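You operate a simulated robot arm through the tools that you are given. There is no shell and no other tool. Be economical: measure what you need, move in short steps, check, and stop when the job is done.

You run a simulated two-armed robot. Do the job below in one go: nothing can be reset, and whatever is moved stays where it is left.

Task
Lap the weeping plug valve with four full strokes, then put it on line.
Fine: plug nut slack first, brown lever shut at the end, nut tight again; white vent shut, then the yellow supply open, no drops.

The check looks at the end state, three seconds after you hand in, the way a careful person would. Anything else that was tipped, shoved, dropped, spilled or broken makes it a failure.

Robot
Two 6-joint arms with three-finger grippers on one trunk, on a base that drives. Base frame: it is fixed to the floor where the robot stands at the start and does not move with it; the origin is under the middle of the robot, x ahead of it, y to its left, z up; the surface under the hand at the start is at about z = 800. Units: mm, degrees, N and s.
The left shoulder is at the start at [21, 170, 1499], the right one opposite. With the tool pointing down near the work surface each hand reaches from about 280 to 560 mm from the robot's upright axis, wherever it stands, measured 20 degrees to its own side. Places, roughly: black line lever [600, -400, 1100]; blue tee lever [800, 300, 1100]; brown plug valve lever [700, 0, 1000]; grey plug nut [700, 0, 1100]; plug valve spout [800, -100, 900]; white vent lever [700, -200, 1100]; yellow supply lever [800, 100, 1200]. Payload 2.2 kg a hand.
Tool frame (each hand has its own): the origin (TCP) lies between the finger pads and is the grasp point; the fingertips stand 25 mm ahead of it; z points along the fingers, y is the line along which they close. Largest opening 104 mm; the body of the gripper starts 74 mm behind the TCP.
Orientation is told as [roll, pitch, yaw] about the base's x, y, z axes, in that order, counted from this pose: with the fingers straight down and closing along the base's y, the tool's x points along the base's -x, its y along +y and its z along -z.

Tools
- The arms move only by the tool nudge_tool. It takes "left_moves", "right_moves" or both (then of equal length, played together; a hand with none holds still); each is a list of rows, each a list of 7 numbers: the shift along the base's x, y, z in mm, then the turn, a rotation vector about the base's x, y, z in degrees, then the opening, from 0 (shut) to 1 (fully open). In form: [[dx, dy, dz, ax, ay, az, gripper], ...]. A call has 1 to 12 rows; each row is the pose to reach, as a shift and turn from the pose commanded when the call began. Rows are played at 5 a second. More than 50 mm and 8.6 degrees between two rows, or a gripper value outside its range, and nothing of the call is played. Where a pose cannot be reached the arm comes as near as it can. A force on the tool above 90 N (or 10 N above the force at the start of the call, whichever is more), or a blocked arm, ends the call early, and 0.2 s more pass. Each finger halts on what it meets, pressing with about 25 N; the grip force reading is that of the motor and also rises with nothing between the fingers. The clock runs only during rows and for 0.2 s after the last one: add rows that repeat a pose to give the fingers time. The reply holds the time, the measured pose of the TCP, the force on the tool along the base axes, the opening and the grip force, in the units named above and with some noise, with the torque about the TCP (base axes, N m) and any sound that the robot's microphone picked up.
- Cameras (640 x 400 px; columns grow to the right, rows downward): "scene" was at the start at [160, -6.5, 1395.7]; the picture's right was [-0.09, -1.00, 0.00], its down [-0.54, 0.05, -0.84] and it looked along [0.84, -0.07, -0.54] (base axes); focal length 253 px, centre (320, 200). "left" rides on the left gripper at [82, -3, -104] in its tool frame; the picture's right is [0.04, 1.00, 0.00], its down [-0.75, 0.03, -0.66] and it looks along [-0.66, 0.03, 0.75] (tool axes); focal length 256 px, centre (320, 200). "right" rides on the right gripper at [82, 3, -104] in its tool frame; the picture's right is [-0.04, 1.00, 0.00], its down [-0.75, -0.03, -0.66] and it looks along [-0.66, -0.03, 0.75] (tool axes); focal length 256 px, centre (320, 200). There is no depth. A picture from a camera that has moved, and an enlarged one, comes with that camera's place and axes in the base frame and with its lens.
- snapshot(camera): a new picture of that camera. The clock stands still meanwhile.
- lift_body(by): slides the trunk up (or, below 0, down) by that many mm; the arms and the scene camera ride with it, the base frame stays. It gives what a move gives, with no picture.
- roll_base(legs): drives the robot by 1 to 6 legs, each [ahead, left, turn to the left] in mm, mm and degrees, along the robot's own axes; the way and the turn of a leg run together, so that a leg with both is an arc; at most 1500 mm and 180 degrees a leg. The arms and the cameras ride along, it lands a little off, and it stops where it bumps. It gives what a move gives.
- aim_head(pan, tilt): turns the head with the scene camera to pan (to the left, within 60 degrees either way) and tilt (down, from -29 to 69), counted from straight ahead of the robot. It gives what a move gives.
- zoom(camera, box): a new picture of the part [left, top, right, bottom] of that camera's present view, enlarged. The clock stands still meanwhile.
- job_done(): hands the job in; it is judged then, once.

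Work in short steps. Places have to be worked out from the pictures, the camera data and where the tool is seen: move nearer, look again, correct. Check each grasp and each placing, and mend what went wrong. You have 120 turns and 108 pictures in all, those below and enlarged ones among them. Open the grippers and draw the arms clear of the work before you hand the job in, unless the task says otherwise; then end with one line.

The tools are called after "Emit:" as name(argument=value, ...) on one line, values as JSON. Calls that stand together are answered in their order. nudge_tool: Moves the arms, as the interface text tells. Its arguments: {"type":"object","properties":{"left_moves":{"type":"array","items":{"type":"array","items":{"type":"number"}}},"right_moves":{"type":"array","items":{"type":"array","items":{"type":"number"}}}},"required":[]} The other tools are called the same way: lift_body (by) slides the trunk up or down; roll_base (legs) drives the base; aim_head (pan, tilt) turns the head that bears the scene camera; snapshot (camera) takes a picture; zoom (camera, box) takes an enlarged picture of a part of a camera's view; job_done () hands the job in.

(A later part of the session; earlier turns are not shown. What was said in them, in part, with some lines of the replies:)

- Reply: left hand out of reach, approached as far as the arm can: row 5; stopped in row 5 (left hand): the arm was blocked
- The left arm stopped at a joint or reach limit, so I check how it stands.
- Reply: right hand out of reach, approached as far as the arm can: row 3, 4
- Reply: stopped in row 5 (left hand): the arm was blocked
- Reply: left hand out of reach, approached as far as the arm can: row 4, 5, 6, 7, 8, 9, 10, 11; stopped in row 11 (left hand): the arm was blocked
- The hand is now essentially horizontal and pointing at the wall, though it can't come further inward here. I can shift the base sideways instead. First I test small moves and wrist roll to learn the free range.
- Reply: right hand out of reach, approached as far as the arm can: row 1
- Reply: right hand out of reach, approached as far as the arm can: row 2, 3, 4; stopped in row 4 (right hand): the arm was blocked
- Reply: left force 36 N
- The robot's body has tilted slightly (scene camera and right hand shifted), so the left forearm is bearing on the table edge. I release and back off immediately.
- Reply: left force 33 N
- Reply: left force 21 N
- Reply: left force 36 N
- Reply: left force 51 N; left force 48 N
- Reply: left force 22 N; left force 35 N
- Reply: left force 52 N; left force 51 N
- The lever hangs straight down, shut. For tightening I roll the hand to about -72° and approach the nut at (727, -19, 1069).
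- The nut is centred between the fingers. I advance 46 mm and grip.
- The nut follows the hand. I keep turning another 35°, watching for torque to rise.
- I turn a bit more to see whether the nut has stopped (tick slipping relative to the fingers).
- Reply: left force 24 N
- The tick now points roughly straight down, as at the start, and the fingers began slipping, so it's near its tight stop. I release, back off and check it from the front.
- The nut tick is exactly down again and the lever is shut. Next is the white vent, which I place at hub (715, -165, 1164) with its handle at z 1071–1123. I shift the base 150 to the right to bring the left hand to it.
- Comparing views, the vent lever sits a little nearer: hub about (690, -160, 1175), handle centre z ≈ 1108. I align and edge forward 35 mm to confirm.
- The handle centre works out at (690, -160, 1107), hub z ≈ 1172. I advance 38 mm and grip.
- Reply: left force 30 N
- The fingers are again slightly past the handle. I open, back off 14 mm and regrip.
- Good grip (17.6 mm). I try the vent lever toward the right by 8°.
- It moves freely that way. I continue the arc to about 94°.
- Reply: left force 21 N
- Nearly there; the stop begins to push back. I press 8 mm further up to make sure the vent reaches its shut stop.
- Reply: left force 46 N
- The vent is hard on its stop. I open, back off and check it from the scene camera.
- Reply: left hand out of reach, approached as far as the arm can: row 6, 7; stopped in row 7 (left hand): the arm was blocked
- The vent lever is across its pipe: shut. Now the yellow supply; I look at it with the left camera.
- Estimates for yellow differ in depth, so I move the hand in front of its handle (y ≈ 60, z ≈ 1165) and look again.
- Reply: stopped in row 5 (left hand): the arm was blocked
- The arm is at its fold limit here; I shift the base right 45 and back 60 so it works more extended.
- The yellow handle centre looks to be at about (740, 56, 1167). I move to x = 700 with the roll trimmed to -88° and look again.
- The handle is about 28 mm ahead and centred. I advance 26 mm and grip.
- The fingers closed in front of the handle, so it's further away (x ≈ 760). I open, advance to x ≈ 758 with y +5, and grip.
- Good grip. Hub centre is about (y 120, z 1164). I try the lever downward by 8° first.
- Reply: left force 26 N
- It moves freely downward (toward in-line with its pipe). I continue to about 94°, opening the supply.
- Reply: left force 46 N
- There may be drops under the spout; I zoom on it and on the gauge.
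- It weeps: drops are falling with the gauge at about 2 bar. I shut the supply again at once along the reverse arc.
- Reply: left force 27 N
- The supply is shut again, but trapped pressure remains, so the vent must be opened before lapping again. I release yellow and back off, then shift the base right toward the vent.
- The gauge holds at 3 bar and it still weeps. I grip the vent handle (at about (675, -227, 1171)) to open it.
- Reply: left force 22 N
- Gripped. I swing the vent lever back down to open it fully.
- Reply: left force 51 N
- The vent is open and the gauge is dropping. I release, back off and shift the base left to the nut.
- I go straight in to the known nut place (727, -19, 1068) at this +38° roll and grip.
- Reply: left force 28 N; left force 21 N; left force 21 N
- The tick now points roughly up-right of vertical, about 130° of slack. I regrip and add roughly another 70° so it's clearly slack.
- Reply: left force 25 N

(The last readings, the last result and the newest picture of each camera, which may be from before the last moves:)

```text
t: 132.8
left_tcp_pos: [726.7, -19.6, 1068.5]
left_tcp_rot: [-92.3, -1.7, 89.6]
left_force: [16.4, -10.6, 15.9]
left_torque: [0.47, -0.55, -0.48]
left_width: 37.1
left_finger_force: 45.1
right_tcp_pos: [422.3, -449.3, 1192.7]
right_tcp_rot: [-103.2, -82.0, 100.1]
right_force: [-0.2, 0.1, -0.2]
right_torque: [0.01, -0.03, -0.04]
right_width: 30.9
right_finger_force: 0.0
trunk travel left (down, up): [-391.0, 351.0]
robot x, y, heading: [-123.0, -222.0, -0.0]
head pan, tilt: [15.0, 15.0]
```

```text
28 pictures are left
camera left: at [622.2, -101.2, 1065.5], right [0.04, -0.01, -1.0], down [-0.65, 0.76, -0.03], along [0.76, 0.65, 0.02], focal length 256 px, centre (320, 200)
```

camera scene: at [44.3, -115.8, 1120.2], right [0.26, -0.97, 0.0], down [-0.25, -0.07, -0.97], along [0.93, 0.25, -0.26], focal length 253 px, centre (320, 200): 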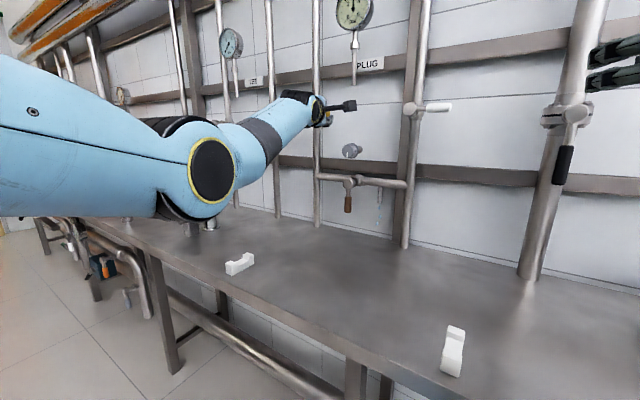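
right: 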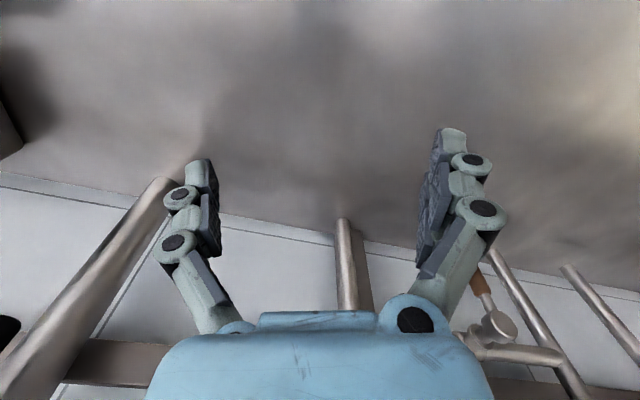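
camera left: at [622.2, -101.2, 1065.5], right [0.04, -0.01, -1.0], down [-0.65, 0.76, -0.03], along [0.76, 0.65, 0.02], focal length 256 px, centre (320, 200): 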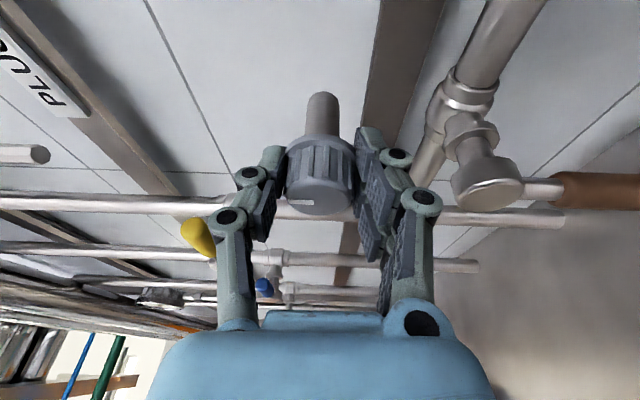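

The tick now points straight up: a half turn slack. I release, back off, roll upright and come down in front of the brown handle.

Emit:
nudge_tool(left_moves=[[0, 0, 0, 0, 0, 0, 0.4], [0, 0, 0, 0, 0, 0, 0.7], [-40, 0, 0, 0, 0, 0, 0.7], [-80, 0, 0, 8, 0, 0, 0.6], [-105, 0, -15, 16, 0, 0, 0.5], [-105, 0, -35, 24, 0, 0, 0.5], [-105, 0, -55, 32, 0, 0, 0.5], [-105, 0, -75, 40, 0, 0, 0.5], [-105, 0, -95, 48, 0, 0, 0.5], [-105, 0, -115, 56, 0, 0, 0.5], [-105, 0, -135, 64, 0, 0, 0.5], [-105, 0, -144, 72, 0, 0, 0.5]])

Emit:
nudge_tool(left_moves=[[0, 1, 0, 8, 0, 0, 0.5], [15, 1, 0, 16, 0, 0, 0.5], [45, 1, 0, 16, 0, 0, 0.5], [70, 1, 0, 16, 0, 0, 0.5], [70, 1, 0, 16, 0, 0, 0.5]])

Emit:
snapshot(camera="left")

Emit:
zoom(camera="scene", box=[220, 0, 420, 240])

```text
t: 135.4
left_tcp_pos: [620.8, -17.7, 923.1]
left_tcp_rot: [-90.9, -73.8, 88.5]
left_force: [-0.2, -0.6, 1.1]
left_torque: [-0.01, 0.02, -0.03]
left_width: 52.1
left_finger_force: 0.0
right_tcp_pos: [422.2, -448.8, 1192.8]
right_tcp_rot: [-103.0, -81.9, 100.0]
right_force: [0.4, -0.9, -0.3]
right_torque: [0.02, 0.02, 0.01]
right_width: 31.2
right_finger_force: 0.0
trunk travel left (down, up): [-391.0, 351.0]
robot x, y, heading: [-123.8, -222.3, -0.0]
head pan, tilt: [15.0, 15.0]
```

```text
t: 136.6
left_tcp_pos: [692.8, -17.5, 923.3]
left_tcp_rot: [-42.1, -89.6, 39.9]
left_force: [0.5, -0.2, 0.2]
left_torque: [0.0, -0.02, 0.02]
left_width: 51.9
left_finger_force: 0.1
left hand out of reach, approached as far as the arm can: row 4
right_tcp_pos: [422.4, -448.5, 1192.2]
right_tcp_rot: [-103.0, -81.9, 100.0]
right_force: [0.9, -0.4, 0.7]
right_torque: [0.02, 0.01, -0.02]
right_width: 31.2
right_finger_force: 0.2
trunk travel left (down, up): [-391.0, 351.0]
robot x, y, heading: [-123.6, -224.8, -0.2]
head pan, tilt: [15.0, 15.0]
```

```text
27 pictures are left
camera left: at [587.8, -17.4, 842.4], right [0.04, 1.0, -0.05], down [-0.65, 0.06, 0.76], along [0.76, 0.0, 0.65], focal length 256 px, centre (320, 200)
```

left: 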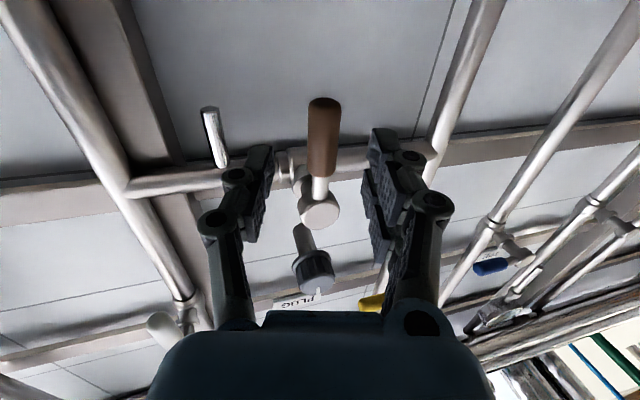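

```text
1.67 times, centred on (320, 120) of scene
camera zoom: at [42.5, -197.0, 1120.6], right [0.26, -0.97, 0.0], down [-0.25, -0.07, -0.97], along [0.93, 0.25, -0.26], focal length 421 px, centre (320, 333)
```

zoom: 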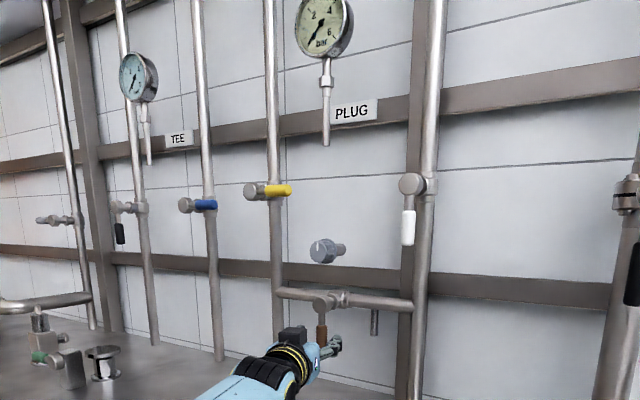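

Pressure is back to zero with no drops. The arm is near its reach limit here, so I draw back 55 and roll the base forward 55.

Emit:
nudge_tool(left_moves=[[-28, 0, 0, 0, 0, 0, 0.5], [-55, 0, 0, 0, 0, 0, 0.5]])

Emit:
roll_base(legs=[[55, 0, 0]])

Emit:
nudge_tool(left_moves=[[12, 0, 0, 0, 0, 0, 0.5], [25, 0, 0, 0, 0, 0, 0.5], [25, 0, 0, 0, 0, 0, 0.3], [25, 0, 0, 0, 0, 0, 0.1], [25, 0, 0, 0, 0, 0, 0.05], [25, 0, 0, 0, 0, 0, 0.05]])

```text
t: 137.2
left_tcp_pos: [635.7, -15.7, 924.3]
left_tcp_rot: [-46.4, -89.5, 44.2]
left_force: [-0.2, -0.8, -0.4]
left_torque: [-0.01, 0.01, 0.0]
left_width: 52.0
left_finger_force: 0.0
right_tcp_pos: [422.2, -448.7, 1192.3]
right_tcp_rot: [-103.1, -82.0, 100.1]
right_force: [-0.4, 0.7, -0.3]
right_torque: [-0.02, -0.02, -0.02]
right_width: 31.0
right_finger_force: 0.0
trunk travel left (down, up): [-391.0, 351.0]
robot x, y, heading: [-122.6, -220.5, -0.1]
head pan, tilt: [15.0, 15.0]
```

```text
t: 138.1
left_tcp_pos: [692.0, -16.3, 923.3]
left_tcp_rot: [-34.8, -89.4, 32.6]
left_force: [0.5, -0.7, -0.2]
left_torque: [0.0, -0.03, 0.04]
left_width: 52.2
left_finger_force: 0.1
right_tcp_pos: [478.3, -448.6, 1191.3]
right_tcp_rot: [-102.4, -81.9, 99.4]
right_force: [0.6, -0.5, -0.7]
right_torque: [0.0, -0.04, -0.01]
right_width: 31.4
right_finger_force: 0.0
trunk travel left (down, up): [-391.0, 351.0]
robot x, y, heading: [-69.9, -224.0, -0.1]
head pan, tilt: [15.0, 15.0]
```

```text
t: 139.5
left_tcp_pos: [714.7, -17.0, 922.9]
left_tcp_rot: [-38.6, -89.5, 36.3]
left_force: [-0.6, -0.6, 0.3]
left_torque: [0.19, 0.27, 0.01]
left_width: 19.3
left_finger_force: 44.4
right_tcp_pos: [476.5, -449.5, 1191.7]
right_tcp_rot: [-103.0, -82.0, 99.9]
right_force: [0.4, 0.7, -0.1]
right_torque: [-0.01, 0.03, 0.01]
right_width: 31.1
right_finger_force: 0.1
trunk travel left (down, up): [-391.0, 351.0]
robot x, y, heading: [-67.7, -225.2, -0.1]
head pan, tilt: [15.0, 15.0]
```

A clean, force-free grip. I run a full cycle: open to the stop, then back to the shut stop.

Emit:
nudge_tool(left_moves=[[0, -8.1, 0.6, -8, 0, 0, 0.05], [0, -16, 2.2, -16, 0, 0, 0.05], [0, -23.6, 5, -24, 0, 0, 0.05], [0, -30.7, 8.8, -32, 0, 0, 0.05], [0, -37.3, 13.6, -40, 0, 0, 0.05], [0, -43.1, 19.2, -48, 0, 0, 0.05], [0, -48.1, 25.6, -56, 0, 0, 0.05], [0, -52.1, 32.6, -64, 0, 0, 0.05], [0, -55.2, 40.1, -72, 0, 0, 0.05], [0, -57.1, 47.9, -80, 0, 0, 0.05], [0, -58, 56, -88, 0, 0, 0.05], [0, -58, 67, -93, 0, 0, 0.05]])

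Emit:
nudge_tool(left_moves=[[0, 0.2, -14.1, 8, 0, 0, 0.05], [0, 1.5, -22, 16, 0, 0, 0.05], [0, 3.9, -29.8, 24, 0, 0, 0.05], [0, 7.3, -37.1, 32, 0, 0, 0.05], [0, 11.7, -43.9, 40, 0, 0, 0.05], [0, 17, -50, 48, 0, 0, 0.05], [0, 23.1, -55.3, 56, 0, 0, 0.05], [0, 29.9, -59.7, 64, 0, 0, 0.05], [0, 37.2, -63.1, 72, 0, 0, 0.05], [0, 45, -65.5, 80, 0, 0, 0.05], [0, 52.9, -66.8, 88, 0, 0, 0.05], [0, 66, -67, 93, 0, 0, 0.05]])

```text
t: 142.1
left_tcp_pos: [718.7, -72.7, 981.0]
left_tcp_rot: [-91.2, 3.5, 89.7]
left_force: [3.0, 4.1, -32.0]
left_torque: [-0.78, 0.31, -0.32]
left_width: 14.5
left_finger_force: 38.4
right_tcp_pos: [480.5, -447.1, 1190.5]
right_tcp_rot: [-101.4, -81.9, 98.3]
right_force: [-0.6, -0.6, -0.3]
right_torque: [-0.01, 0.01, -0.01]
right_width: 31.2
right_finger_force: 0.1
trunk travel left (down, up): [-391.0, 351.0]
robot x, y, heading: [-71.0, -223.2, 0.4]
head pan, tilt: [15.0, 15.0]
```

```text
t: 144.7
left_tcp_pos: [715.9, -15.0, 920.7]
left_tcp_rot: [-18.8, -89.2, 16.3]
left_force: [-1.3, -30.3, -3.8]
left_torque: [0.49, 0.11, -0.68]
left_width: 20.0
left_finger_force: 44.8
right_tcp_pos: [475.9, -454.5, 1192.2]
right_tcp_rot: [-103.0, -82.0, 99.9]
right_force: [0.7, 0.5, 0.0]
right_torque: [0.03, 0.0, -0.03]
right_width: 31.1
right_finger_force: 0.0
trunk travel left (down, up): [-391.0, 351.0]
robot x, y, heading: [-71.0, -224.5, -0.1]
head pan, tilt: [15.0, 15.0]
```

Both stops were reached firmly (-32 N and -30 N). I repeat the cycle.

Emit:
nudge_tool(left_moves=[[0, -16.1, 0.6, -8, 0, 0, 0.05], [0, -24, 2.2, -16, 0, 0, 0.05], [0, -31.6, 5, -24, 0, 0, 0.05], [0, -38.7, 8.8, -32, 0, 0, 0.05], [0, -45.3, 13.6, -40, 0, 0, 0.05], [0, -51.1, 19.2, -48, 0, 0, 0.05], [0, -56.1, 25.6, -56, 0, 0, 0.05], [0, -60.1, 32.6, -64, 0, 0, 0.05], [0, -63.2, 40.1, -72, 0, 0, 0.05], [0, -65.1, 47.9, -80, 0, 0, 0.05], [0, -66, 56, -88, 0, 0, 0.05], [0, -66, 67, -93, 0, 0, 0.05]])

Emit:
nudge_tool(left_moves=[[0, 0.2, -14.1, 8, 0, 0, 0.05], [0, 1.5, -22, 16, 0, 0, 0.05], [0, 3.9, -29.8, 24, 0, 0, 0.05], [0, 7.3, -37.1, 32, 0, 0, 0.05], [0, 11.7, -43.9, 40, 0, 0, 0.05], [0, 17, -50, 48, 0, 0, 0.05], [0, 23.1, -55.3, 56, 0, 0, 0.05], [0, 29.9, -59.7, 64, 0, 0, 0.05], [0, 37.2, -63.1, 72, 0, 0, 0.05], [0, 45, -65.5, 80, 0, 0, 0.05], [0, 52.9, -66.8, 88, 0, 0, 0.05], [0, 66, -67, 93, 0, 0, 0.05]])

```text
t: 147.3
left_tcp_pos: [717.4, -72.4, 981.0]
left_tcp_rot: [-91.1, 3.5, 89.7]
left_force: [-0.6, 10.5, -32.1]
left_torque: [-0.8, 0.31, -0.02]
left_width: 14.1
left_finger_force: 39.0
right_tcp_pos: [481.0, -447.1, 1190.9]
right_tcp_rot: [-101.5, -81.8, 98.5]
right_force: [0.1, 0.4, -0.3]
right_torque: [0.04, 0.04, 0.0]
right_width: 31.3
right_finger_force: 0.0
trunk travel left (down, up): [-391.0, 351.0]
robot x, y, heading: [-68.5, -222.0, -0.2]
head pan, tilt: [15.0, 15.0]
```

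```text
t: 149.9
left_tcp_pos: [721.3, -15.2, 921.8]
left_tcp_rot: [-18.6, -89.3, 15.9]
left_force: [46.5, -29.9, 1.1]
left_torque: [0.41, -0.89, -0.3]
left_width: 17.6
left_finger_force: 43.2
right_tcp_pos: [482.0, -454.1, 1189.5]
right_tcp_rot: [-101.3, -82.1, 98.0]
right_force: [0.7, -0.9, 0.5]
right_torque: [-0.02, 0.01, -0.02]
right_width: 31.5
right_finger_force: 0.2
trunk travel left (down, up): [-391.0, 351.0]
robot x, y, heading: [-70.2, -224.6, -0.2]
head pan, tilt: [15.0, 15.0]
```

Two cycles done with this slack. I loosen the grip briefly to shed the x preload and run the third cycle.

Emit:
nudge_tool(left_moves=[[-2, -12, 0.6, -8, 0, 0, 0.35], [-2, -22, 2.2, -16, 0, 0, 0.2], [-2, -31.6, 5, -24, 0, 0, 0.05], [-2, -38.7, 8.8, -32, 0, 0, 0.05], [-2, -45.3, 13.6, -40, 0, 0, 0.05], [-2, -51.1, 19.2, -48, 0, 0, 0.05], [-2, -56.1, 25.6, -56, 0, 0, 0.05], [-2, -60.1, 32.6, -64, 0, 0, 0.05], [-2, -63.2, 40.1, -72, 0, 0, 0.05], [-2, -65.1, 47.9, -80, 0, 0, 0.05], [-2, -66, 56, -88, 0, 0, 0.05], [-2, -66, 67, -93, 0, 0, 0.05]])

Emit:
nudge_tool(left_moves=[[0, 0.2, -14.1, 8, 0, 0, 0.05], [0, 1.5, -22, 16, 0, 0, 0.05], [0, 3.9, -29.8, 24, 0, 0, 0.05], [0, 7.3, -37.1, 32, 0, 0, 0.05], [0, 11.7, -43.9, 40, 0, 0, 0.05], [0, 17, -50, 48, 0, 0, 0.05], [0, 23.1, -55.3, 56, 0, 0, 0.05], [0, 29.9, -59.7, 64, 0, 0, 0.05], [0, 37.2, -63.1, 72, 0, 0, 0.05], [0, 45, -65.5, 80, 0, 0, 0.05], [0, 52.9, -66.8, 88, 0, 0, 0.05], [0, 66, -67, 93, 0, 0, 0.05]])

```text
t: 152.5
left_tcp_pos: [715.8, -74.6, 982.3]
left_tcp_rot: [-91.3, 3.5, 89.8]
left_force: [-5.1, 3.5, -32.2]
left_torque: [-0.62, 0.34, -0.16]
left_width: 13.6
left_finger_force: 39.3
right_tcp_pos: [479.5, -448.1, 1191.4]
right_tcp_rot: [-101.6, -81.8, 98.6]
right_force: [0.0, -0.1, 1.0]
right_torque: [0.02, -0.01, -0.01]
right_width: 31.4
right_finger_force: 0.1
trunk travel left (down, up): [-391.0, 351.0]
robot x, y, heading: [-70.9, -222.0, -0.4]
head pan, tilt: [15.0, 15.0]
```

```text
t: 155.1
left_tcp_pos: [719.1, -15.1, 921.6]
left_tcp_rot: [-17.1, -89.2, 14.6]
left_force: [48.1, -31.4, 1.5]
left_torque: [0.43, -0.78, -0.38]
left_width: 18.7
left_finger_force: 43.5
right_tcp_pos: [481.3, -455.4, 1188.4]
right_tcp_rot: [-101.3, -82.1, 98.0]
right_force: [0.6, 0.4, -0.1]
right_torque: [-0.01, 0.01, 0.04]
right_width: 31.4
right_finger_force: 0.1
trunk travel left (down, up): [-391.0, 351.0]
robot x, y, heading: [-65.6, -223.4, -0.1]
head pan, tilt: [15.0, 15.0]
```

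Third cycle complete. Now the fourth and last cycle.

Emit:
nudge_tool(left_moves=[[0, -12, 0.6, -8, 0, 0, 0.35], [0, -22, 2.2, -16, 0, 0, 0.2], [0, -31.6, 5, -24, 0, 0, 0.05], [0, -38.7, 8.8, -32, 0, 0, 0.05], [0, -45.3, 13.6, -40, 0, 0, 0.05], [0, -51.1, 19.2, -48, 0, 0, 0.05], [0, -56.1, 25.6, -56, 0, 0, 0.05], [0, -60.1, 32.6, -64, 0, 0, 0.05], [0, -63.2, 40.1, -72, 0, 0, 0.05], [0, -65.1, 47.9, -80, 0, 0, 0.05], [0, -66, 56, -88, 0, 0, 0.05], [0, -66, 67, -93, 0, 0, 0.05]])

Emit:
nudge_tool(left_moves=[[0, 0.2, -14.1, 8, 0, 0, 0.05], [0, 1.5, -22, 16, 0, 0, 0.05], [0, 3.9, -29.8, 24, 0, 0, 0.05], [0, 7.3, -37.1, 32, 0, 0, 0.05], [0, 11.7, -43.9, 40, 0, 0, 0.05], [0, 17, -50, 48, 0, 0, 0.05], [0, 23.1, -55.3, 56, 0, 0, 0.05], [0, 29.9, -59.7, 64, 0, 0, 0.05], [0, 37.2, -63.1, 72, 0, 0, 0.05], [0, 45, -65.5, 80, 0, 0, 0.05], [0, 52.9, -66.8, 88, 0, 0, 0.05], [0, 66, -67, 93, 0, 0, 0.05]])

```text
t: 157.7
left_tcp_pos: [717.0, -73.0, 980.8]
left_tcp_rot: [-91.4, 3.5, 89.7]
left_force: [-6.6, 2.9, -33.0]
left_torque: [-0.62, 0.38, -0.01]
left_width: 13.7
left_finger_force: 39.8
right_tcp_pos: [481.1, -448.2, 1190.4]
right_tcp_rot: [-101.8, -81.8, 98.9]
right_force: [0.4, -0.1, -0.1]
right_torque: [-0.02, 0.02, 0.02]
right_width: 31.2
right_finger_force: 0.0
trunk travel left (down, up): [-391.0, 351.0]
robot x, y, heading: [-69.0, -221.5, -0.3]
head pan, tilt: [15.0, 15.0]
```

```text
t: 160.3
left_tcp_pos: [718.2, -16.4, 921.4]
left_tcp_rot: [-16.1, -89.3, 13.8]
left_force: [48.1, -30.2, 2.5]
left_torque: [0.4, -0.77, -0.31]
left_width: 18.8
left_finger_force: 43.8
right_tcp_pos: [481.5, -454.9, 1189.2]
right_tcp_rot: [-101.2, -82.1, 98.1]
right_force: [-0.2, 0.1, -1.1]
right_torque: [-0.02, 0.03, -0.05]
right_width: 31.2
right_finger_force: 0.1
trunk travel left (down, up): [-391.0, 351.0]
robot x, y, heading: [-69.5, -223.9, -0.5]
head pan, tilt: [15.0, 15.0]
```

Four full cycles done, lever hard shut. I release, back off, rise to nut height and roll to about -88°.

Emit:
nudge_tool(left_moves=[[0, -6, 0, 0, 0, 0, 0.3], [0, -9, 0, 0, 0, 0, 0.5], [0, -9, 0, 0, 0, 0, 0.5], [-40, -9, 0, 0, 0, 0, 0.6], [-80, -9, 5, 0, 0, 0, 0.7], [-95, -9, 35, -8, 0, 0, 0.7], [-95, -9, 65, -16, 0, 0, 0.7], [-95, -9, 95, -24, 0, 0, 0.7], [-95, -9, 125, -32, 0, 0, 0.7], [-95, -9, 145, -40, 0, 0, 0.7], [-95, -9, 145, -48, 0, 0, 0.7], [-95, -9, 145, -56, 0, 0, 0.7]])

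Emit:
nudge_tool(left_moves=[[0, 0, 0, -8, 0, 0, 0.7], [10, 0, 0, -16, 0, 0, 0.7], [25, 0, 0, -24, 0, 0, 0.7], [45, 0, 0, -30, 0, 0, 0.7], [45, 0, 0, -30, 0, 0, 0.7]])

Emit:
snapshot(camera="left")

```text
t: 162.9
left_tcp_pos: [619.3, -18.1, 1068.8]
left_tcp_rot: [-91.9, -33.5, 89.5]
left_force: [-0.2, -0.3, 0.2]
left_torque: [-0.03, 0.03, 0.01]
left_width: 73.0
left_finger_force: 0.1
right_tcp_pos: [477.0, -449.6, 1192.4]
right_tcp_rot: [-103.1, -82.0, 99.8]
right_force: [0.4, 0.5, 0.0]
right_torque: [0.01, 0.03, 0.01]
right_width: 31.4
right_finger_force: 0.1
trunk travel left (down, up): [-391.0, 351.0]
robot x, y, heading: [-68.8, -220.8, -0.1]
head pan, tilt: [15.0, 15.0]
```

```text
t: 164.1
left_tcp_pos: [663.7, -16.9, 1069.6]
left_tcp_rot: [-92.2, -3.6, 89.6]
left_force: [-0.7, -0.7, -0.7]
left_torque: [-0.01, 0.0, 0.0]
left_width: 72.6
left_finger_force: 0.0
right_tcp_pos: [477.2, -448.9, 1192.1]
right_tcp_rot: [-103.0, -81.8, 100.1]
right_force: [-0.2, -0.4, -1.1]
right_torque: [0.0, 0.04, 0.01]
right_width: 31.1
right_finger_force: 0.1
trunk travel left (down, up): [-391.0, 351.0]
robot x, y, heading: [-71.4, -222.0, -0.1]
head pan, tilt: [15.0, 15.0]
```

```text
25 pictures are left
camera left: at [560.0, -98.1, 1062.8], right [0.04, 0.02, -1.0], down [-0.65, 0.76, -0.01], along [0.76, 0.65, 0.04], focal length 256 px, centre (320, 200)
```

left: 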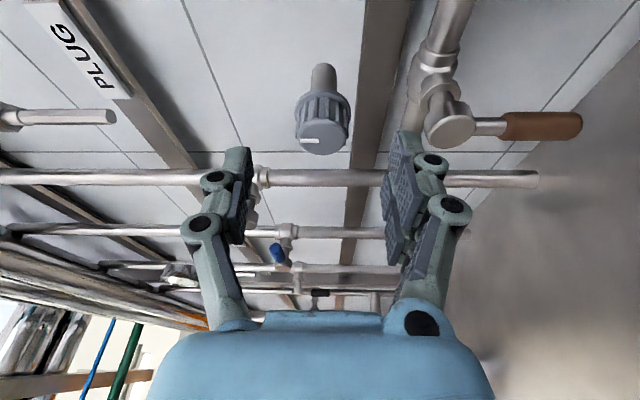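

The lever is straight down and the nut tick is up. I grip the nut and tighten in a long sweep.

Emit:
nudge_tool(left_moves=[[22, -2, -1, 0, 0, 0, 0.7], [44, -2, -1, 0, 0, 0, 0.7], [63, -2, -1, 0, 0, 0, 0.7], [63, -2, -1, 0, 0, 0, 0.5], [63, -2, -1, 0, 0, 0, 0.3], [63, -2, -1, 0, 0, 0, 0.1], [63, -2, -1, 0, 0, 0, 0.05], [63, -2, -1, 0, 0, 0, 0.0]])

Emit:
nudge_tool(left_moves=[[0, 0, 0, 8, 0, 0, 0.0], [0, 0, 0, 16, 0, 0, 0.0], [0, 0, 0, 24, 0, 0, 0.0], [0, 0, 0, 32, 0, 0, 0.0], [0, 0, 0, 40, 0, 0, 0.0], [0, 0, 0, 48, 0, 0, 0.0], [0, 0, 0, 56, 0, 0, 0.0], [0, 0, 0, 64, 0, 0, 0.0], [0, 0, 0, 72, 0, 0, 0.0], [0, 0, 0, 80, 0, 0, 0.0], [0, 0, 0, 88, 0, 0, 0.0], [0, 0, 0, 96, 0, 0, 0.0]])

Emit:
nudge_tool(left_moves=[[0, 0, 0, 8, 0, 0, 0.0], [0, 0, 0, 16, 0, 0, 0.0], [0, 0, 0, 24, 0, 0, 0.0], [0, 0, 0, 32, 0, 0, 0.0], [0, 0, 0, 38, 0, 0, 0.0]])

Emit:
zoom(camera="left", box=[240, 100, 440, 260])

```text
t: 165.9
left_tcp_pos: [726.9, -18.5, 1071.1]
left_tcp_rot: [-92.3, -3.7, 89.5]
left_force: [5.3, 0.0, 8.9]
left_torque: [-0.06, -0.28, 0.01]
left_width: 36.6
left_finger_force: 44.9
right_tcp_pos: [477.7, -448.5, 1192.4]
right_tcp_rot: [-103.1, -81.8, 100.2]
right_force: [0.1, -1.3, 0.6]
right_torque: [0.01, 0.03, -0.01]
right_width: 31.2
right_finger_force: 0.1
trunk travel left (down, up): [-391.0, 351.0]
robot x, y, heading: [-71.9, -226.8, -0.0]
head pan, tilt: [15.0, 15.0]
```

```text
t: 168.5
left_tcp_pos: [728.8, -17.3, 1065.7]
left_tcp_rot: [84.3, -80.2, -86.3]
left_force: [17.1, 6.2, 1.5]
left_torque: [-0.33, -0.96, -0.22]
left_width: 41.7
left_finger_force: 45.1
right_tcp_pos: [479.3, -448.8, 1191.3]
right_tcp_rot: [-102.3, -81.8, 99.2]
right_force: [-0.2, 0.0, -0.7]
right_torque: [0.0, -0.01, 0.02]
right_width: 31.3
right_finger_force: 0.0
trunk travel left (down, up): [-391.0, 351.0]
robot x, y, heading: [-67.0, -223.9, -0.1]
head pan, tilt: [15.0, 15.0]
```

```text
t: 169.7
left_tcp_pos: [728.9, -14.2, 1066.9]
left_tcp_rot: [87.4, -42.2, -89.3]
left_force: [17.2, 20.1, 4.5]
left_torque: [-0.18, -0.45, -0.34]
left_width: 38.6
left_finger_force: 44.7
right_tcp_pos: [478.5, -444.7, 1192.2]
right_tcp_rot: [-102.2, -81.7, 99.3]
right_force: [-0.3, 0.7, -1.1]
right_torque: [0.0, 0.0, -0.04]
right_width: 31.2
right_finger_force: 0.1
trunk travel left (down, up): [-391.0, 351.0]
robot x, y, heading: [-66.2, -221.6, -0.2]
head pan, tilt: [15.0, 15.0]
```

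```text
2.50 times, centred on (340, 180) of left
camera zoom: at [624.8, 44.5, 1012.7], right [0.04, 0.7, 0.71], down [-0.65, -0.53, 0.55], along [0.76, -0.48, 0.43], focal length 640 px, centre (270, 250)
```

zoom: 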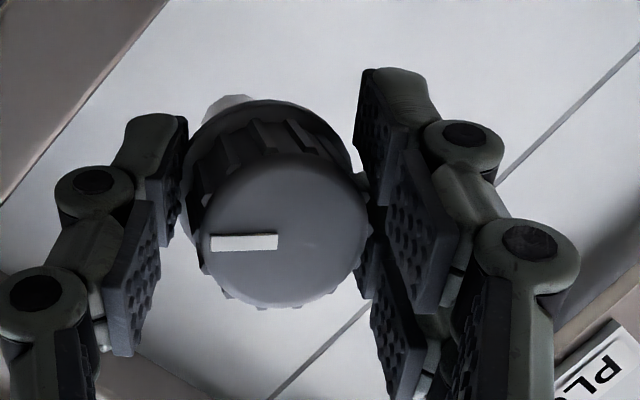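

The nut turned 134° with no slip. I open, roll the hand back, regrip and finish the remaining part to the stop.

Emit:
nudge_tool(left_moves=[[0, -3, 2, 0, 0, 0, 0.4], [0, -3, 2, 0, 0, 0, 0.65], [0, -3, 2, -8, 0, 0, 0.65], [0, -3, 2, -16, 0, 0, 0.65], [0, -3, 2, -24, 0, 0, 0.65], [0, -3, 2, -32, 0, 0, 0.65], [0, -3, 2, -40, 0, 0, 0.65], [0, -3, 2, -48, 0, 0, 0.65], [0, -3, 2, -56, 0, 0, 0.65], [0, -3, 2, -64, 0, 0, 0.65], [0, -3, 2, -72, 0, 0, 0.4], [0, -3, 2, -72, 0, 0, 0.2]])

Emit:
nudge_tool(left_moves=[[0, 0, 0, 0, 0, 0, 0.0], [0, 0, 0, 0, 0, 0, 0.0], [0, 0, 0, 8, 0, 0, 0.0], [0, 0, 0, 16, 0, 0, 0.0], [0, 0, 0, 24, 0, 0, 0.0], [0, 0, 0, 32, 0, 0, 0.0], [0, 0, 0, 40, 0, 0, 0.0], [0, 0, 0, 48, 0, 0, 0.0], [0, 0, 0, 56, 0, 0, 0.0], [0, 0, 0, 64, 0, 0, 0.0], [0, 0, 0, 70, 0, 0, 0.0]])

Emit:
zoom(camera="left", box=[240, 100, 440, 260])

```text
t: 172.3
left_tcp_pos: [728.3, -18.8, 1068.8]
left_tcp_rot: [-91.3, -65.5, 89.0]
left_force: [5.6, 13.5, -0.5]
left_torque: [-0.17, -0.41, -1.13]
left_width: 40.8
left_finger_force: 35.8
right_tcp_pos: [478.4, -446.0, 1193.5]
right_tcp_rot: [-102.6, -81.9, 99.7]
right_force: [-0.4, 0.1, 0.6]
right_torque: [0.02, 0.0, -0.02]
right_width: 31.3
right_finger_force: 0.1
trunk travel left (down, up): [-391.0, 351.0]
robot x, y, heading: [-69.5, -226.2, -0.1]
head pan, tilt: [15.0, 15.0]
```

```text
t: 174.7
left_tcp_pos: [730.7, -15.4, 1067.0]
left_tcp_rot: [87.0, -44.2, -89.1]
left_force: [20.8, 33.8, -1.6]
left_torque: [-0.68, 0.62, 0.18]
left_width: 39.1
left_finger_force: 44.7
right_tcp_pos: [481.4, -443.5, 1191.3]
right_tcp_rot: [-101.6, -81.7, 98.6]
right_force: [-0.3, -0.2, -0.9]
right_torque: [0.03, 0.0, 0.01]
right_width: 31.2
right_finger_force: 0.0
trunk travel left (down, up): [-391.0, 351.0]
robot x, y, heading: [-71.6, -221.3, -0.1]
head pan, tilt: [15.0, 15.0]
```

```text
2.50 times, centred on (340, 180) of left
camera zoom: at [625.6, 42.2, 1010.8], right [0.04, 0.73, 0.69], down [-0.65, -0.51, 0.57], along [0.76, -0.47, 0.45], focal length 640 px, centre (270, 250)
```

zoom: 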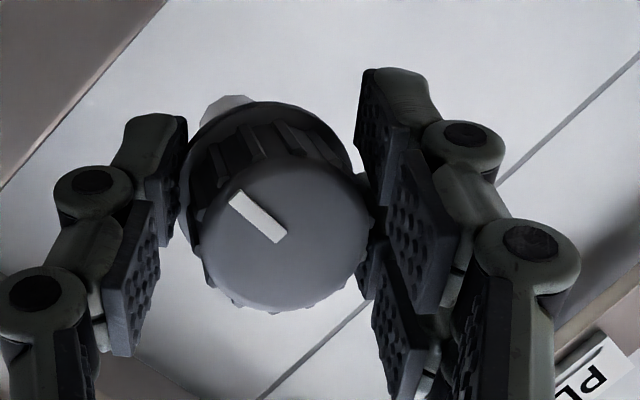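

The tick is back to straight down and the fingers slipped at the stop: tight. I release, back off, and shift the base right for the vent.

Emit:
nudge_tool(left_moves=[[0, -3, 0, 0, 0, 0, 0.4], [0, -3, 0, 0, 0, 0, 0.7], [0, -3, 0, 0, 0, 0, 0.7], [-40, -3, 0, 0, 0, 0, 0.7], [-80, -3, 0, -8, 0, 0, 0.6], [-115, -3, 0, -16, 0, 0, 0.5], [-115, -3, 10, -24, 0, 0, 0.5], [-115, -3, 20, -32, 0, 0, 0.5], [-115, -3, 30, -40, 0, 0, 0.5], [-115, -3, 37, -46, 0, 0, 0.5]])

Emit:
roll_base(legs=[[0, -143, 0]])

Emit:
snapshot(camera="left")

Emit:
zoom(camera="scene", box=[160, 20, 360, 220])

```text
t: 176.9
left_tcp_pos: [613.0, -25.7, 1106.8]
left_tcp_rot: [-50.1, -89.4, 47.9]
left_force: [-0.2, -0.1, -0.5]
left_torque: [0.02, -0.04, 0.02]
left_width: 52.2
left_finger_force: 0.0
right_tcp_pos: [477.2, -448.1, 1192.8]
right_tcp_rot: [-103.0, -81.8, 100.0]
right_force: [-0.7, 0.2, 0.2]
right_torque: [0.02, -0.03, 0.01]
right_width: 31.5
right_finger_force: 0.0
trunk travel left (down, up): [-391.0, 351.0]
robot x, y, heading: [-67.2, -220.7, -0.3]
head pan, tilt: [15.0, 15.0]
```

```text
t: 178.3
left_tcp_pos: [612.7, -168.4, 1107.1]
left_tcp_rot: [-34.1, -89.5, 31.9]
left_force: [-0.3, -0.4, -0.1]
left_torque: [0.0, 0.01, 0.06]
left_width: 52.0
left_finger_force: 0.0
right_tcp_pos: [476.9, -592.1, 1191.4]
right_tcp_rot: [-103.0, -82.0, 100.0]
right_force: [-0.2, 0.0, -0.2]
right_torque: [0.02, -0.03, 0.01]
right_width: 31.1
right_finger_force: 0.1
trunk travel left (down, up): [-391.0, 351.0]
robot x, y, heading: [-68.6, -364.7, 0.2]
head pan, tilt: [15.0, 15.0]
```

```text
22 pictures are left
camera left: at [508.1, -168.0, 1025.6], right [0.04, 1.0, -0.04], down [-0.65, 0.06, 0.76], along [0.76, 0.0, 0.65], focal length 256 px, centre (320, 200)
```

left: 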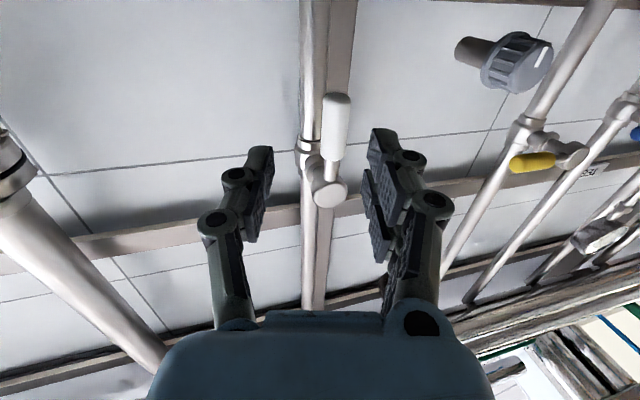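

```text
2.00 times, centred on (260, 120) of scene
camera zoom: at [97.5, -340.3, 1120.7], right [0.26, -0.97, 0.0], down [-0.25, -0.07, -0.97], along [0.93, 0.25, -0.26], focal length 506 px, centre (440, 360)
```

zoom: 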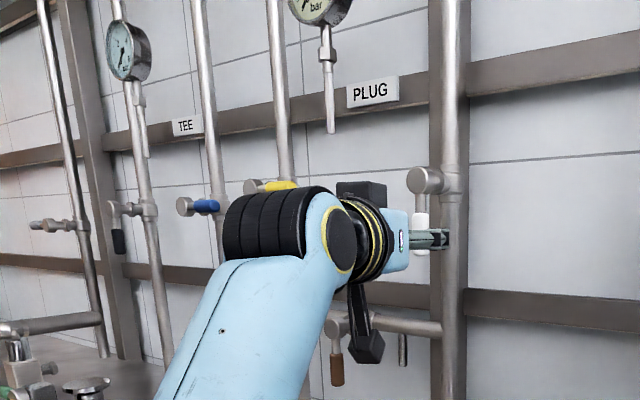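

The vent handle hangs down at y ≈ -159. I advance, grip it, and swing it to shut.

Emit:
nudge_tool(left_moves=[[10, 5, -2, 0, 0, 0, 0.5], [20, 9, -3, 0, 0, 0, 0.5], [40, 9, -3, 0, 0, 0, 0.5], [59, 9, -3, 0, 0, 0, 0.5], [59, 9, -3, 0, 0, 0, 0.3], [59, 9, -3, 0, 0, 0, 0.1], [59, 9, -3, 0, 0, 0, 0.05], [59, 9, -3, 0, 0, 0, 0.05]])

Emit:
nudge_tool(left_moves=[[0, -9.2, 0.6, -8, 0, 0, 0.05], [0, -18.2, 2.6, -16, 0, 0, 0.05], [0, -26.8, 5.7, -24, 0, 0, 0.05], [0, -35, 10, -32, 0, 0, 0.05], [0, -42.4, 15.4, -40, 0, 0, 0.05], [0, -49, 21.8, -48, 0, 0, 0.05], [0, -54.7, 29.1, -56, 0, 0, 0.05], [0, -59.3, 37.1, -64, 0, 0, 0.05], [0, -62.8, 45.6, -72, 0, 0, 0.05], [0, -65, 54.5, -80, 0, 0, 0.05], [0, -66, 63.7, -88, 0, 0, 0.05], [0, -66, 78, -93, 0, 0, 0.05]])

Emit:
snapshot(camera="left")

```text
t: 180.1
left_tcp_pos: [670.7, -158.8, 1103.1]
left_tcp_rot: [-38.0, -89.6, 35.8]
left_force: [0.0, -2.4, -0.8]
left_torque: [0.15, 0.07, -0.06]
left_width: 18.9
left_finger_force: 44.0
right_tcp_pos: [477.1, -590.3, 1192.0]
right_tcp_rot: [-102.8, -81.9, 100.0]
right_force: [-0.1, -0.6, -0.2]
right_torque: [-0.01, -0.04, 0.02]
right_width: 31.3
right_finger_force: 0.0
trunk travel left (down, up): [-391.0, 351.0]
robot x, y, heading: [-71.9, -365.0, 0.2]
head pan, tilt: [15.0, 15.0]
```

```text
t: 182.7
left_tcp_pos: [677.8, -225.2, 1170.9]
left_tcp_rot: [-91.0, 3.5, 89.5]
left_force: [13.6, -2.9, -35.2]
left_torque: [-0.91, 0.08, -0.61]
left_width: 12.3
left_finger_force: 33.3
right_tcp_pos: [482.7, -589.1, 1189.4]
right_tcp_rot: [-100.8, -81.9, 97.9]
right_force: [-0.5, -0.1, -0.6]
right_torque: [0.0, 0.02, -0.01]
right_width: 31.1
right_finger_force: 0.1
trunk travel left (down, up): [-391.0, 351.0]
robot x, y, heading: [-70.3, -365.9, 0.1]
head pan, tilt: [15.0, 15.0]
```

```text
20 pictures are left
camera left: at [573.7, -306.2, 1176.8], right [0.02, -0.1, -0.99], down [-0.65, 0.76, -0.09], along [0.76, 0.65, -0.05], focal length 256 px, centre (320, 200)
```

left: 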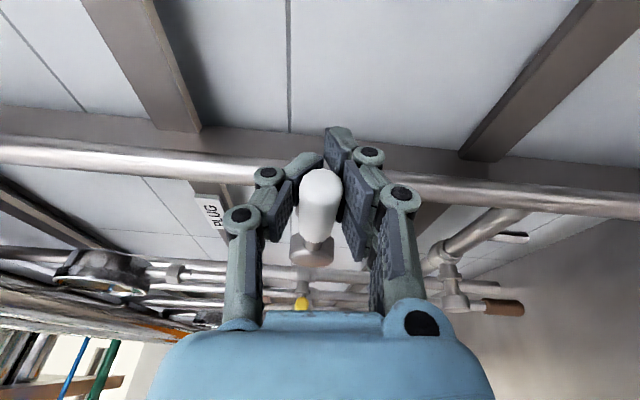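

The vent is on its shut stop (-35 N). I release, back off slightly, and drive the base to the yellow lever position used before.

Emit:
nudge_tool(left_moves=[[0, 0, -8, 0, 0, 0, 0.25], [0, 0, -9, 2, 0, 0, 0.5], [0, 0, -9, 4, 0, 0, 0.5], [-25, 0, -9, 4, 0, 0, 0.5], [-50, 0, -9, 4, 0, 0, 0.5], [-50, 0, -9, 4, 0, 0, 0.5]])

Emit:
roll_base(legs=[[-55, 0, 0], [0, 226, 0]])

Emit:
nudge_tool(left_moves=[[20, 20, -5, 0, 0, 0, 0.5], [40, 40, -5, 0, 0, 0, 0.5], [60, 64, -5, 0, 0, 0, 0.5], [90, 64, -5, 0, 0, 0, 0.5], [90, 64, -5, 0, 0, 0, 0.5]])

Emit:
snapshot(camera="left")

```text
t: 184.1
left_tcp_pos: [623.5, -203.4, 1186.8]
left_tcp_rot: [-93.7, -3.1, 91.4]
left_force: [-0.2, -0.7, -0.2]
left_torque: [0.01, -0.01, 0.01]
left_width: 52.0
left_finger_force: 0.1
right_tcp_pos: [477.7, -589.7, 1192.7]
right_tcp_rot: [-102.9, -82.0, 99.9]
right_force: [0.8, 0.0, -0.4]
right_torque: [-0.03, -0.01, 0.01]
right_width: 31.2
right_finger_force: 0.0
trunk travel left (down, up): [-391.0, 351.0]
robot x, y, heading: [-66.9, -363.7, -0.0]
head pan, tilt: [15.0, 15.0]
```

```text
t: 186.3
left_tcp_pos: [568.5, 24.9, 1176.4]
left_tcp_rot: [-92.8, -3.2, 91.4]
left_force: [-0.2, 0.0, -0.2]
left_torque: [0.02, 0.01, -0.01]
left_width: 52.1
left_finger_force: 0.0
right_tcp_pos: [422.8, -363.3, 1191.9]
right_tcp_rot: [-102.9, -81.8, 99.9]
right_force: [0.8, 0.6, 0.0]
right_torque: [-0.01, 0.03, -0.05]
right_width: 31.1
right_finger_force: 0.0
trunk travel left (down, up): [-391.0, 351.0]
robot x, y, heading: [-125.7, -140.4, -0.4]
head pan, tilt: [15.0, 15.0]
```

```text
t: 187.5
left_tcp_pos: [658.2, 89.4, 1171.5]
left_tcp_rot: [-92.8, -3.3, 91.4]
left_force: [0.7, 1.0, -0.3]
left_torque: [0.02, 0.0, -0.01]
left_width: 52.2
left_finger_force: 0.0
right_tcp_pos: [422.3, -364.5, 1192.7]
right_tcp_rot: [-103.1, -81.9, 99.9]
right_force: [0.1, 0.8, 0.0]
right_torque: [0.04, 0.01, -0.02]
right_width: 31.0
right_finger_force: 0.1
trunk travel left (down, up): [-391.0, 351.0]
robot x, y, heading: [-123.9, -138.9, -0.3]
head pan, tilt: [15.0, 15.0]
```

```text
19 pictures are left
camera left: at [556.7, 4.2, 1164.5], right [0.05, 0.02, -1.0], down [-0.67, 0.74, -0.02], along [0.74, 0.67, 0.05], focal length 256 px, centre (320, 200)
```

left: 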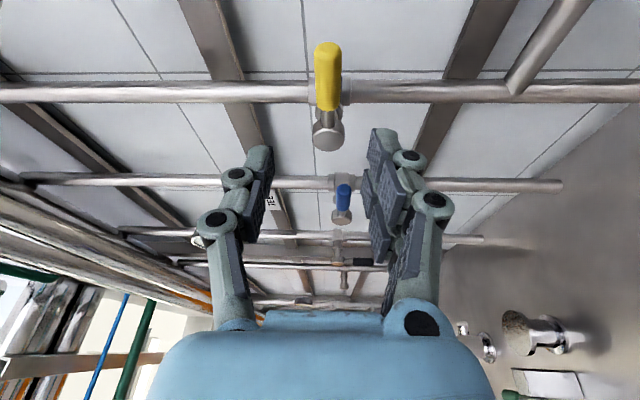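

The yellow handle is in view. I move to (757, 64, 1165) and grip it.

Emit:
nudge_tool(left_moves=[[10, -12, -4, 0, 0, 0, 0.5], [25, -25, -7, 0, 0, -1.5, 0.5], [45, -25, -7, 0, 0, -1.5, 0.5], [65, -25, -7, 0, 0, -1.5, 0.5], [82, -25, -7, 0, 0, -1.5, 0.5], [97, -25, -7, 0, 0, -1.5, 0.5], [97, -25, -7, 0, 0, -1.5, 0.3], [97, -25, -7, 0, 0, -1.5, 0.1], [97, -25, -7, 0, 0, -1.5, 0.05], [97, -25, -7, 0, 0, -1.5, 0.05]])

Emit:
zoom(camera="scene", box=[270, 0, 470, 260])

```text
t: 189.7
left_tcp_pos: [755.2, 63.4, 1162.0]
left_tcp_rot: [-92.8, -3.4, 89.9]
left_force: [-0.4, -1.0, -0.6]
left_torque: [-0.07, 0.08, -0.13]
left_width: 15.2
left_finger_force: 40.5
right_tcp_pos: [422.2, -365.8, 1193.3]
right_tcp_rot: [-102.8, -81.8, 99.7]
right_force: [0.2, -0.4, 0.5]
right_torque: [-0.01, -0.01, -0.03]
right_width: 31.1
right_finger_force: 0.0
trunk travel left (down, up): [-391.0, 351.0]
robot x, y, heading: [-123.4, -137.4, 0.0]
head pan, tilt: [15.0, 15.0]
```

```text
1.54 times, centred on (370, 130) of scene
camera zoom: at [42.8, -113.6, 1120.5], right [0.26, -0.97, 0.0], down [-0.25, -0.07, -0.97], along [0.93, 0.25, -0.26], focal length 389 px, centre (243, 308)
```

zoom: 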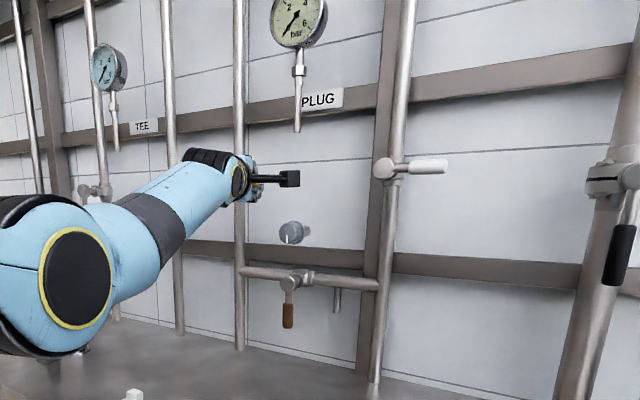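

Everything is in place: vent shut, brown shut, nut tight, gauge 0. I open the yellow supply.

Emit:
nudge_tool(left_moves=[[0, 0.5, -7.8, 8, 0, 0, 0.05], [0, 2.2, -15.4, 16, 0, 0, 0.05], [0, 4.8, -23.2, 24, 0, 0, 0.05], [0, 8.5, -30.7, 32, 0, 0, 0.05], [0, 13.1, -37.5, 40, 0, 0, 0.05], [0, 19, -43.6, 48, 0, 0, 0.05], [0, 26, -48.9, 56, 0, 0, 0.05], [0, 33.5, -53.3, 64, 0, 0, 0.05], [0, 41.5, -56.3, 72, 0, 0, 0.05], [0, 50, -58, 80, 0, 0, 0.05], [0, 58.5, -59, 88, 0, 0, 0.05], [0, 70, -59, 93, 0, 0, 0.05]])

Emit:
zoom(camera="scene", box=[270, 0, 470, 260])

Emit:
snapshot(camera="left")

```text
t: 192.3
left_tcp_pos: [761.0, 128.0, 1098.5]
left_tcp_rot: [81.4, -83.7, -84.6]
left_force: [46.3, -10.1, 0.7]
left_torque: [-1.06, -0.42, -0.1]
left_width: 22.2
left_finger_force: 45.2
right_tcp_pos: [428.8, -367.5, 1189.4]
right_tcp_rot: [-100.7, -81.9, 97.6]
right_force: [0.0, -0.8, 0.0]
right_torque: [0.02, -0.03, 0.0]
right_width: 31.0
right_finger_force: 0.1
trunk travel left (down, up): [-391.0, 351.0]
robot x, y, heading: [-122.6, -138.1, -0.1]
head pan, tilt: [15.0, 15.0]
```

```text
1.54 times, centred on (370, 130) of scene
camera zoom: at [48.4, -115.2, 1119.6], right [0.25, -0.97, 0.0], down [-0.26, -0.07, -0.96], along [0.93, 0.25, -0.26], focal length 389 px, centre (243, 308)
```

zoom: 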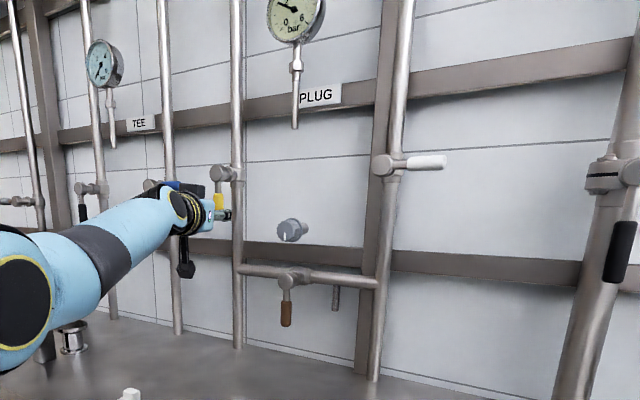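

```text
16 pictures are left
camera left: at [657.9, 138.9, 1018.0], right [0.05, 1.0, 0.07], down [-0.65, -0.02, 0.76], along [0.76, -0.09, 0.64], focal length 256 px, centre (320, 200)
```

left: 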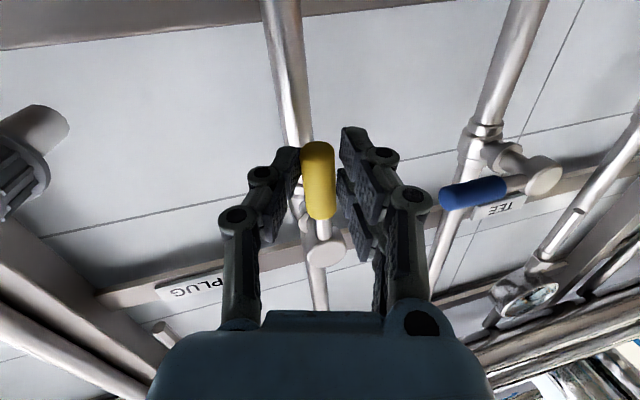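

No drops this time and the gauge rises. The lever is a few degrees short, so I push on to its open stop.

Emit:
nudge_tool(left_moves=[[0, 4, 0, 0, 0, 0, 0.05], [0, 8, 0, 2, 0, 0, 0.05], [0, 11, 0, 2, 0, 0, 0.05], [0, 11, 0, 2, 0, 0, 0.05]])

Emit:
zoom(camera="scene", box=[290, 90, 450, 250])

```text
t: 193.3
left_tcp_pos: [762.2, 128.5, 1097.3]
left_tcp_rot: [82.2, -81.6, -85.6]
left_force: [31.0, -36.2, -10.4]
left_torque: [-0.71, 0.54, -0.58]
left_width: 22.8
left_finger_force: 45.4
right_tcp_pos: [427.1, -372.5, 1188.2]
right_tcp_rot: [-101.0, -82.2, 97.8]
right_force: [0.0, -0.4, -0.2]
right_torque: [-0.01, -0.01, -0.01]
right_width: 31.2
right_finger_force: 0.0
trunk travel left (down, up): [-391.0, 351.0]
robot x, y, heading: [-126.3, -140.2, -0.6]
head pan, tilt: [15.0, 15.0]
```

```text
2.50 times, centred on (370, 170) of scene
camera zoom: at [47.9, -118.7, 1119.7], right [0.25, -0.97, -0.01], down [-0.26, -0.06, -0.96], along [0.93, 0.24, -0.26], focal length 632 px, centre (195, 275)
```

zoom: 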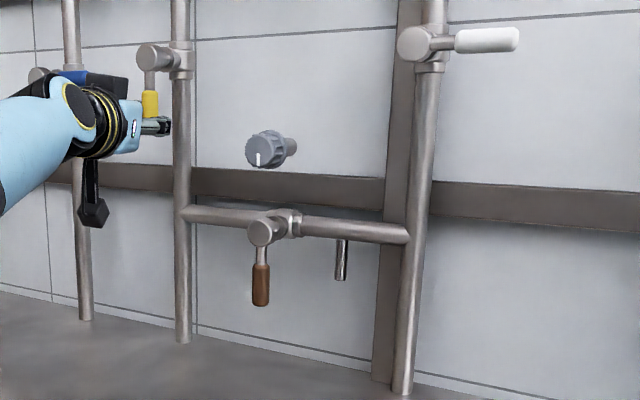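

The stop is firm (-36 N), the yellow lever is in line with its pipe, and no drops show. I release, retract straight back and drive the base clear of the work.

Emit:
nudge_tool(left_moves=[[0, -6, 0, 0, 0, 0, 0.35], [0, -8, 0, 0, 0, 0, 0.5], [0, -8, 0, 0, 0, 0, 0.5], [-35, -8, 0, 0, 0, 0, 0.5], [-70, -8, 0, 0, 0, 0, 0.6], [-105, -8, 0, 0, 0, 0, 0.7], [-105, -8, 0, 0, 0, 0, 0.7]])

Emit:
roll_base(legs=[[-180, 0, 0]])

Emit:
nudge_tool(right_moves=[[0, 0, 0, 0, 0, 0, 0.5], [0, 0, 0, 0, 0, 0, 0.7], [0, 0, 0, 0, 0, 0, 0.7], [0, 0, 0, 0, 0, 0, 0.7], [0, 0, 0, 0, 0, 0, 0.7], [0, 0, 0, 0, 0, 0, 0.7], [0, 0, 0, 0, 0, 0, 0.7], [0, 0, 0, 0, 0, 0, 0.7], [0, 0, 0, 0, 0, 0, 0.7], [0, 0, 0, 0, 0, 0, 0.7]])

Emit:
snapshot(camera="scene")

Emit:
zoom(camera="scene", box=[260, 20, 440, 240])

```text
t: 194.9
left_tcp_pos: [650.8, 134.6, 1103.9]
left_tcp_rot: [86.1, -81.6, -88.8]
left_force: [0.0, -0.1, 0.7]
left_torque: [0.0, -0.02, -0.01]
left_width: 72.5
left_finger_force: 0.1
right_tcp_pos: [422.0, -365.3, 1191.4]
right_tcp_rot: [-102.8, -81.9, 99.8]
right_force: [0.4, -0.2, -0.1]
right_torque: [0.05, -0.02, -0.02]
right_width: 31.4
right_finger_force: 0.1
trunk travel left (down, up): [-391.0, 351.0]
robot x, y, heading: [-120.6, -139.6, 0.0]
head pan, tilt: [15.0, 15.0]
```

```text
t: 196.4
left_tcp_pos: [469.5, 136.9, 1105.3]
left_tcp_rot: [86.9, -81.6, -89.6]
left_force: [-0.1, -0.3, 0.7]
left_torque: [-0.01, 0.03, 0.02]
left_width: 72.6
left_finger_force: 0.0
right_tcp_pos: [239.6, -365.2, 1193.8]
right_tcp_rot: [-103.4, -81.9, 100.3]
right_force: [-0.8, 0.1, 0.0]
right_torque: [-0.03, 0.0, 0.01]
right_width: 31.3
right_finger_force: 0.0
trunk travel left (down, up): [-391.0, 351.0]
robot x, y, heading: [-304.9, -137.8, 0.0]
head pan, tilt: [15.0, 15.0]
```

```text
t: 198.6
left_tcp_pos: [470.4, 135.9, 1103.9]
left_tcp_rot: [86.3, -81.7, -89.3]
left_force: [0.4, 0.2, 0.0]
left_torque: [0.0, -0.01, 0.01]
left_width: 72.7
left_finger_force: 0.1
right_tcp_pos: [240.5, -364.6, 1192.4]
right_tcp_rot: [-103.0, -81.9, 100.1]
right_force: [0.3, 0.2, 0.0]
right_torque: [-0.01, 0.0, 0.01]
right_width: 72.7
right_finger_force: 0.0
trunk travel left (down, up): [-391.0, 351.0]
robot x, y, heading: [-305.8, -139.2, -0.0]
head pan, tilt: [15.0, 15.0]
```

```text
14 pictures are left
camera scene: at [-138.5, -113.2, 1120.6], right [0.26, -0.97, 0.0], down [-0.25, -0.07, -0.97], along [0.93, 0.25, -0.26], focal length 253 px, centre (320, 200)
```

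scene: 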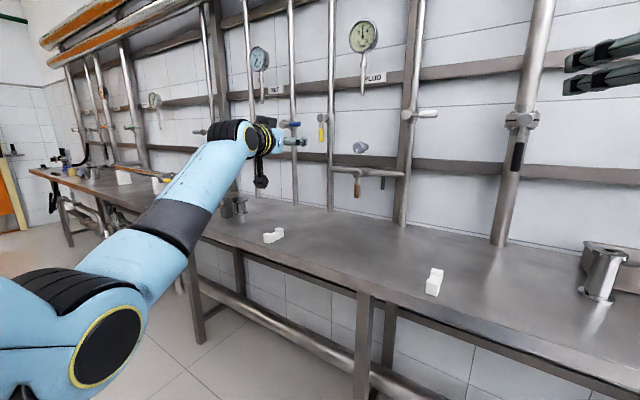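

```text
1.82 times, centred on (350, 130) of scene
camera zoom: at [-138.5, -113.2, 1120.6], right [0.26, -0.97, 0.0], down [-0.25, -0.07, -0.97], along [0.93, 0.25, -0.26], focal length 460 px, centre (266, 327)
```

zoom: 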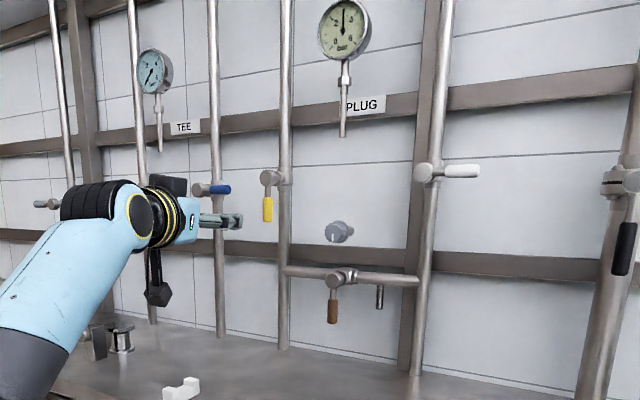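

The gauge holds at 3 bar, yellow is in line, vent across, brown down, and blue and black are untouched. I take one last close look at the spout and nut tick.

Emit:
zoom(camera="scene", box=[335, 130, 415, 210])

```text
5.00 times, centred on (375, 170) of scene
camera zoom: at [-138.5, -113.2, 1120.6], right [0.26, -0.97, 0.0], down [-0.25, -0.07, -0.97], along [0.93, 0.25, -0.26], focal length 1264 px, centre (45, 350)
```

zoom: 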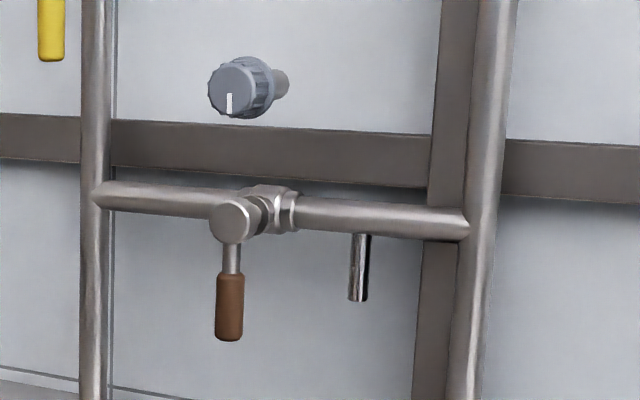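

The spout is dry at 3 bar, the nut tick is down and the lever is shut, so I hand in.

Emit:
job_done()

```text
The job is handed in.
```

The plug valve is lapped and on line: brown lever shut, nut tight, white vent shut, yellow supply open, gauge at 3 bar and no drops at the spout. The first try (nut a quarter turn slack, two back-and-forth laps) still dripped with the supply open. I shut the supply, vented it, and lapped again with the nut half a turn slack for four full back-and-forth strokes.
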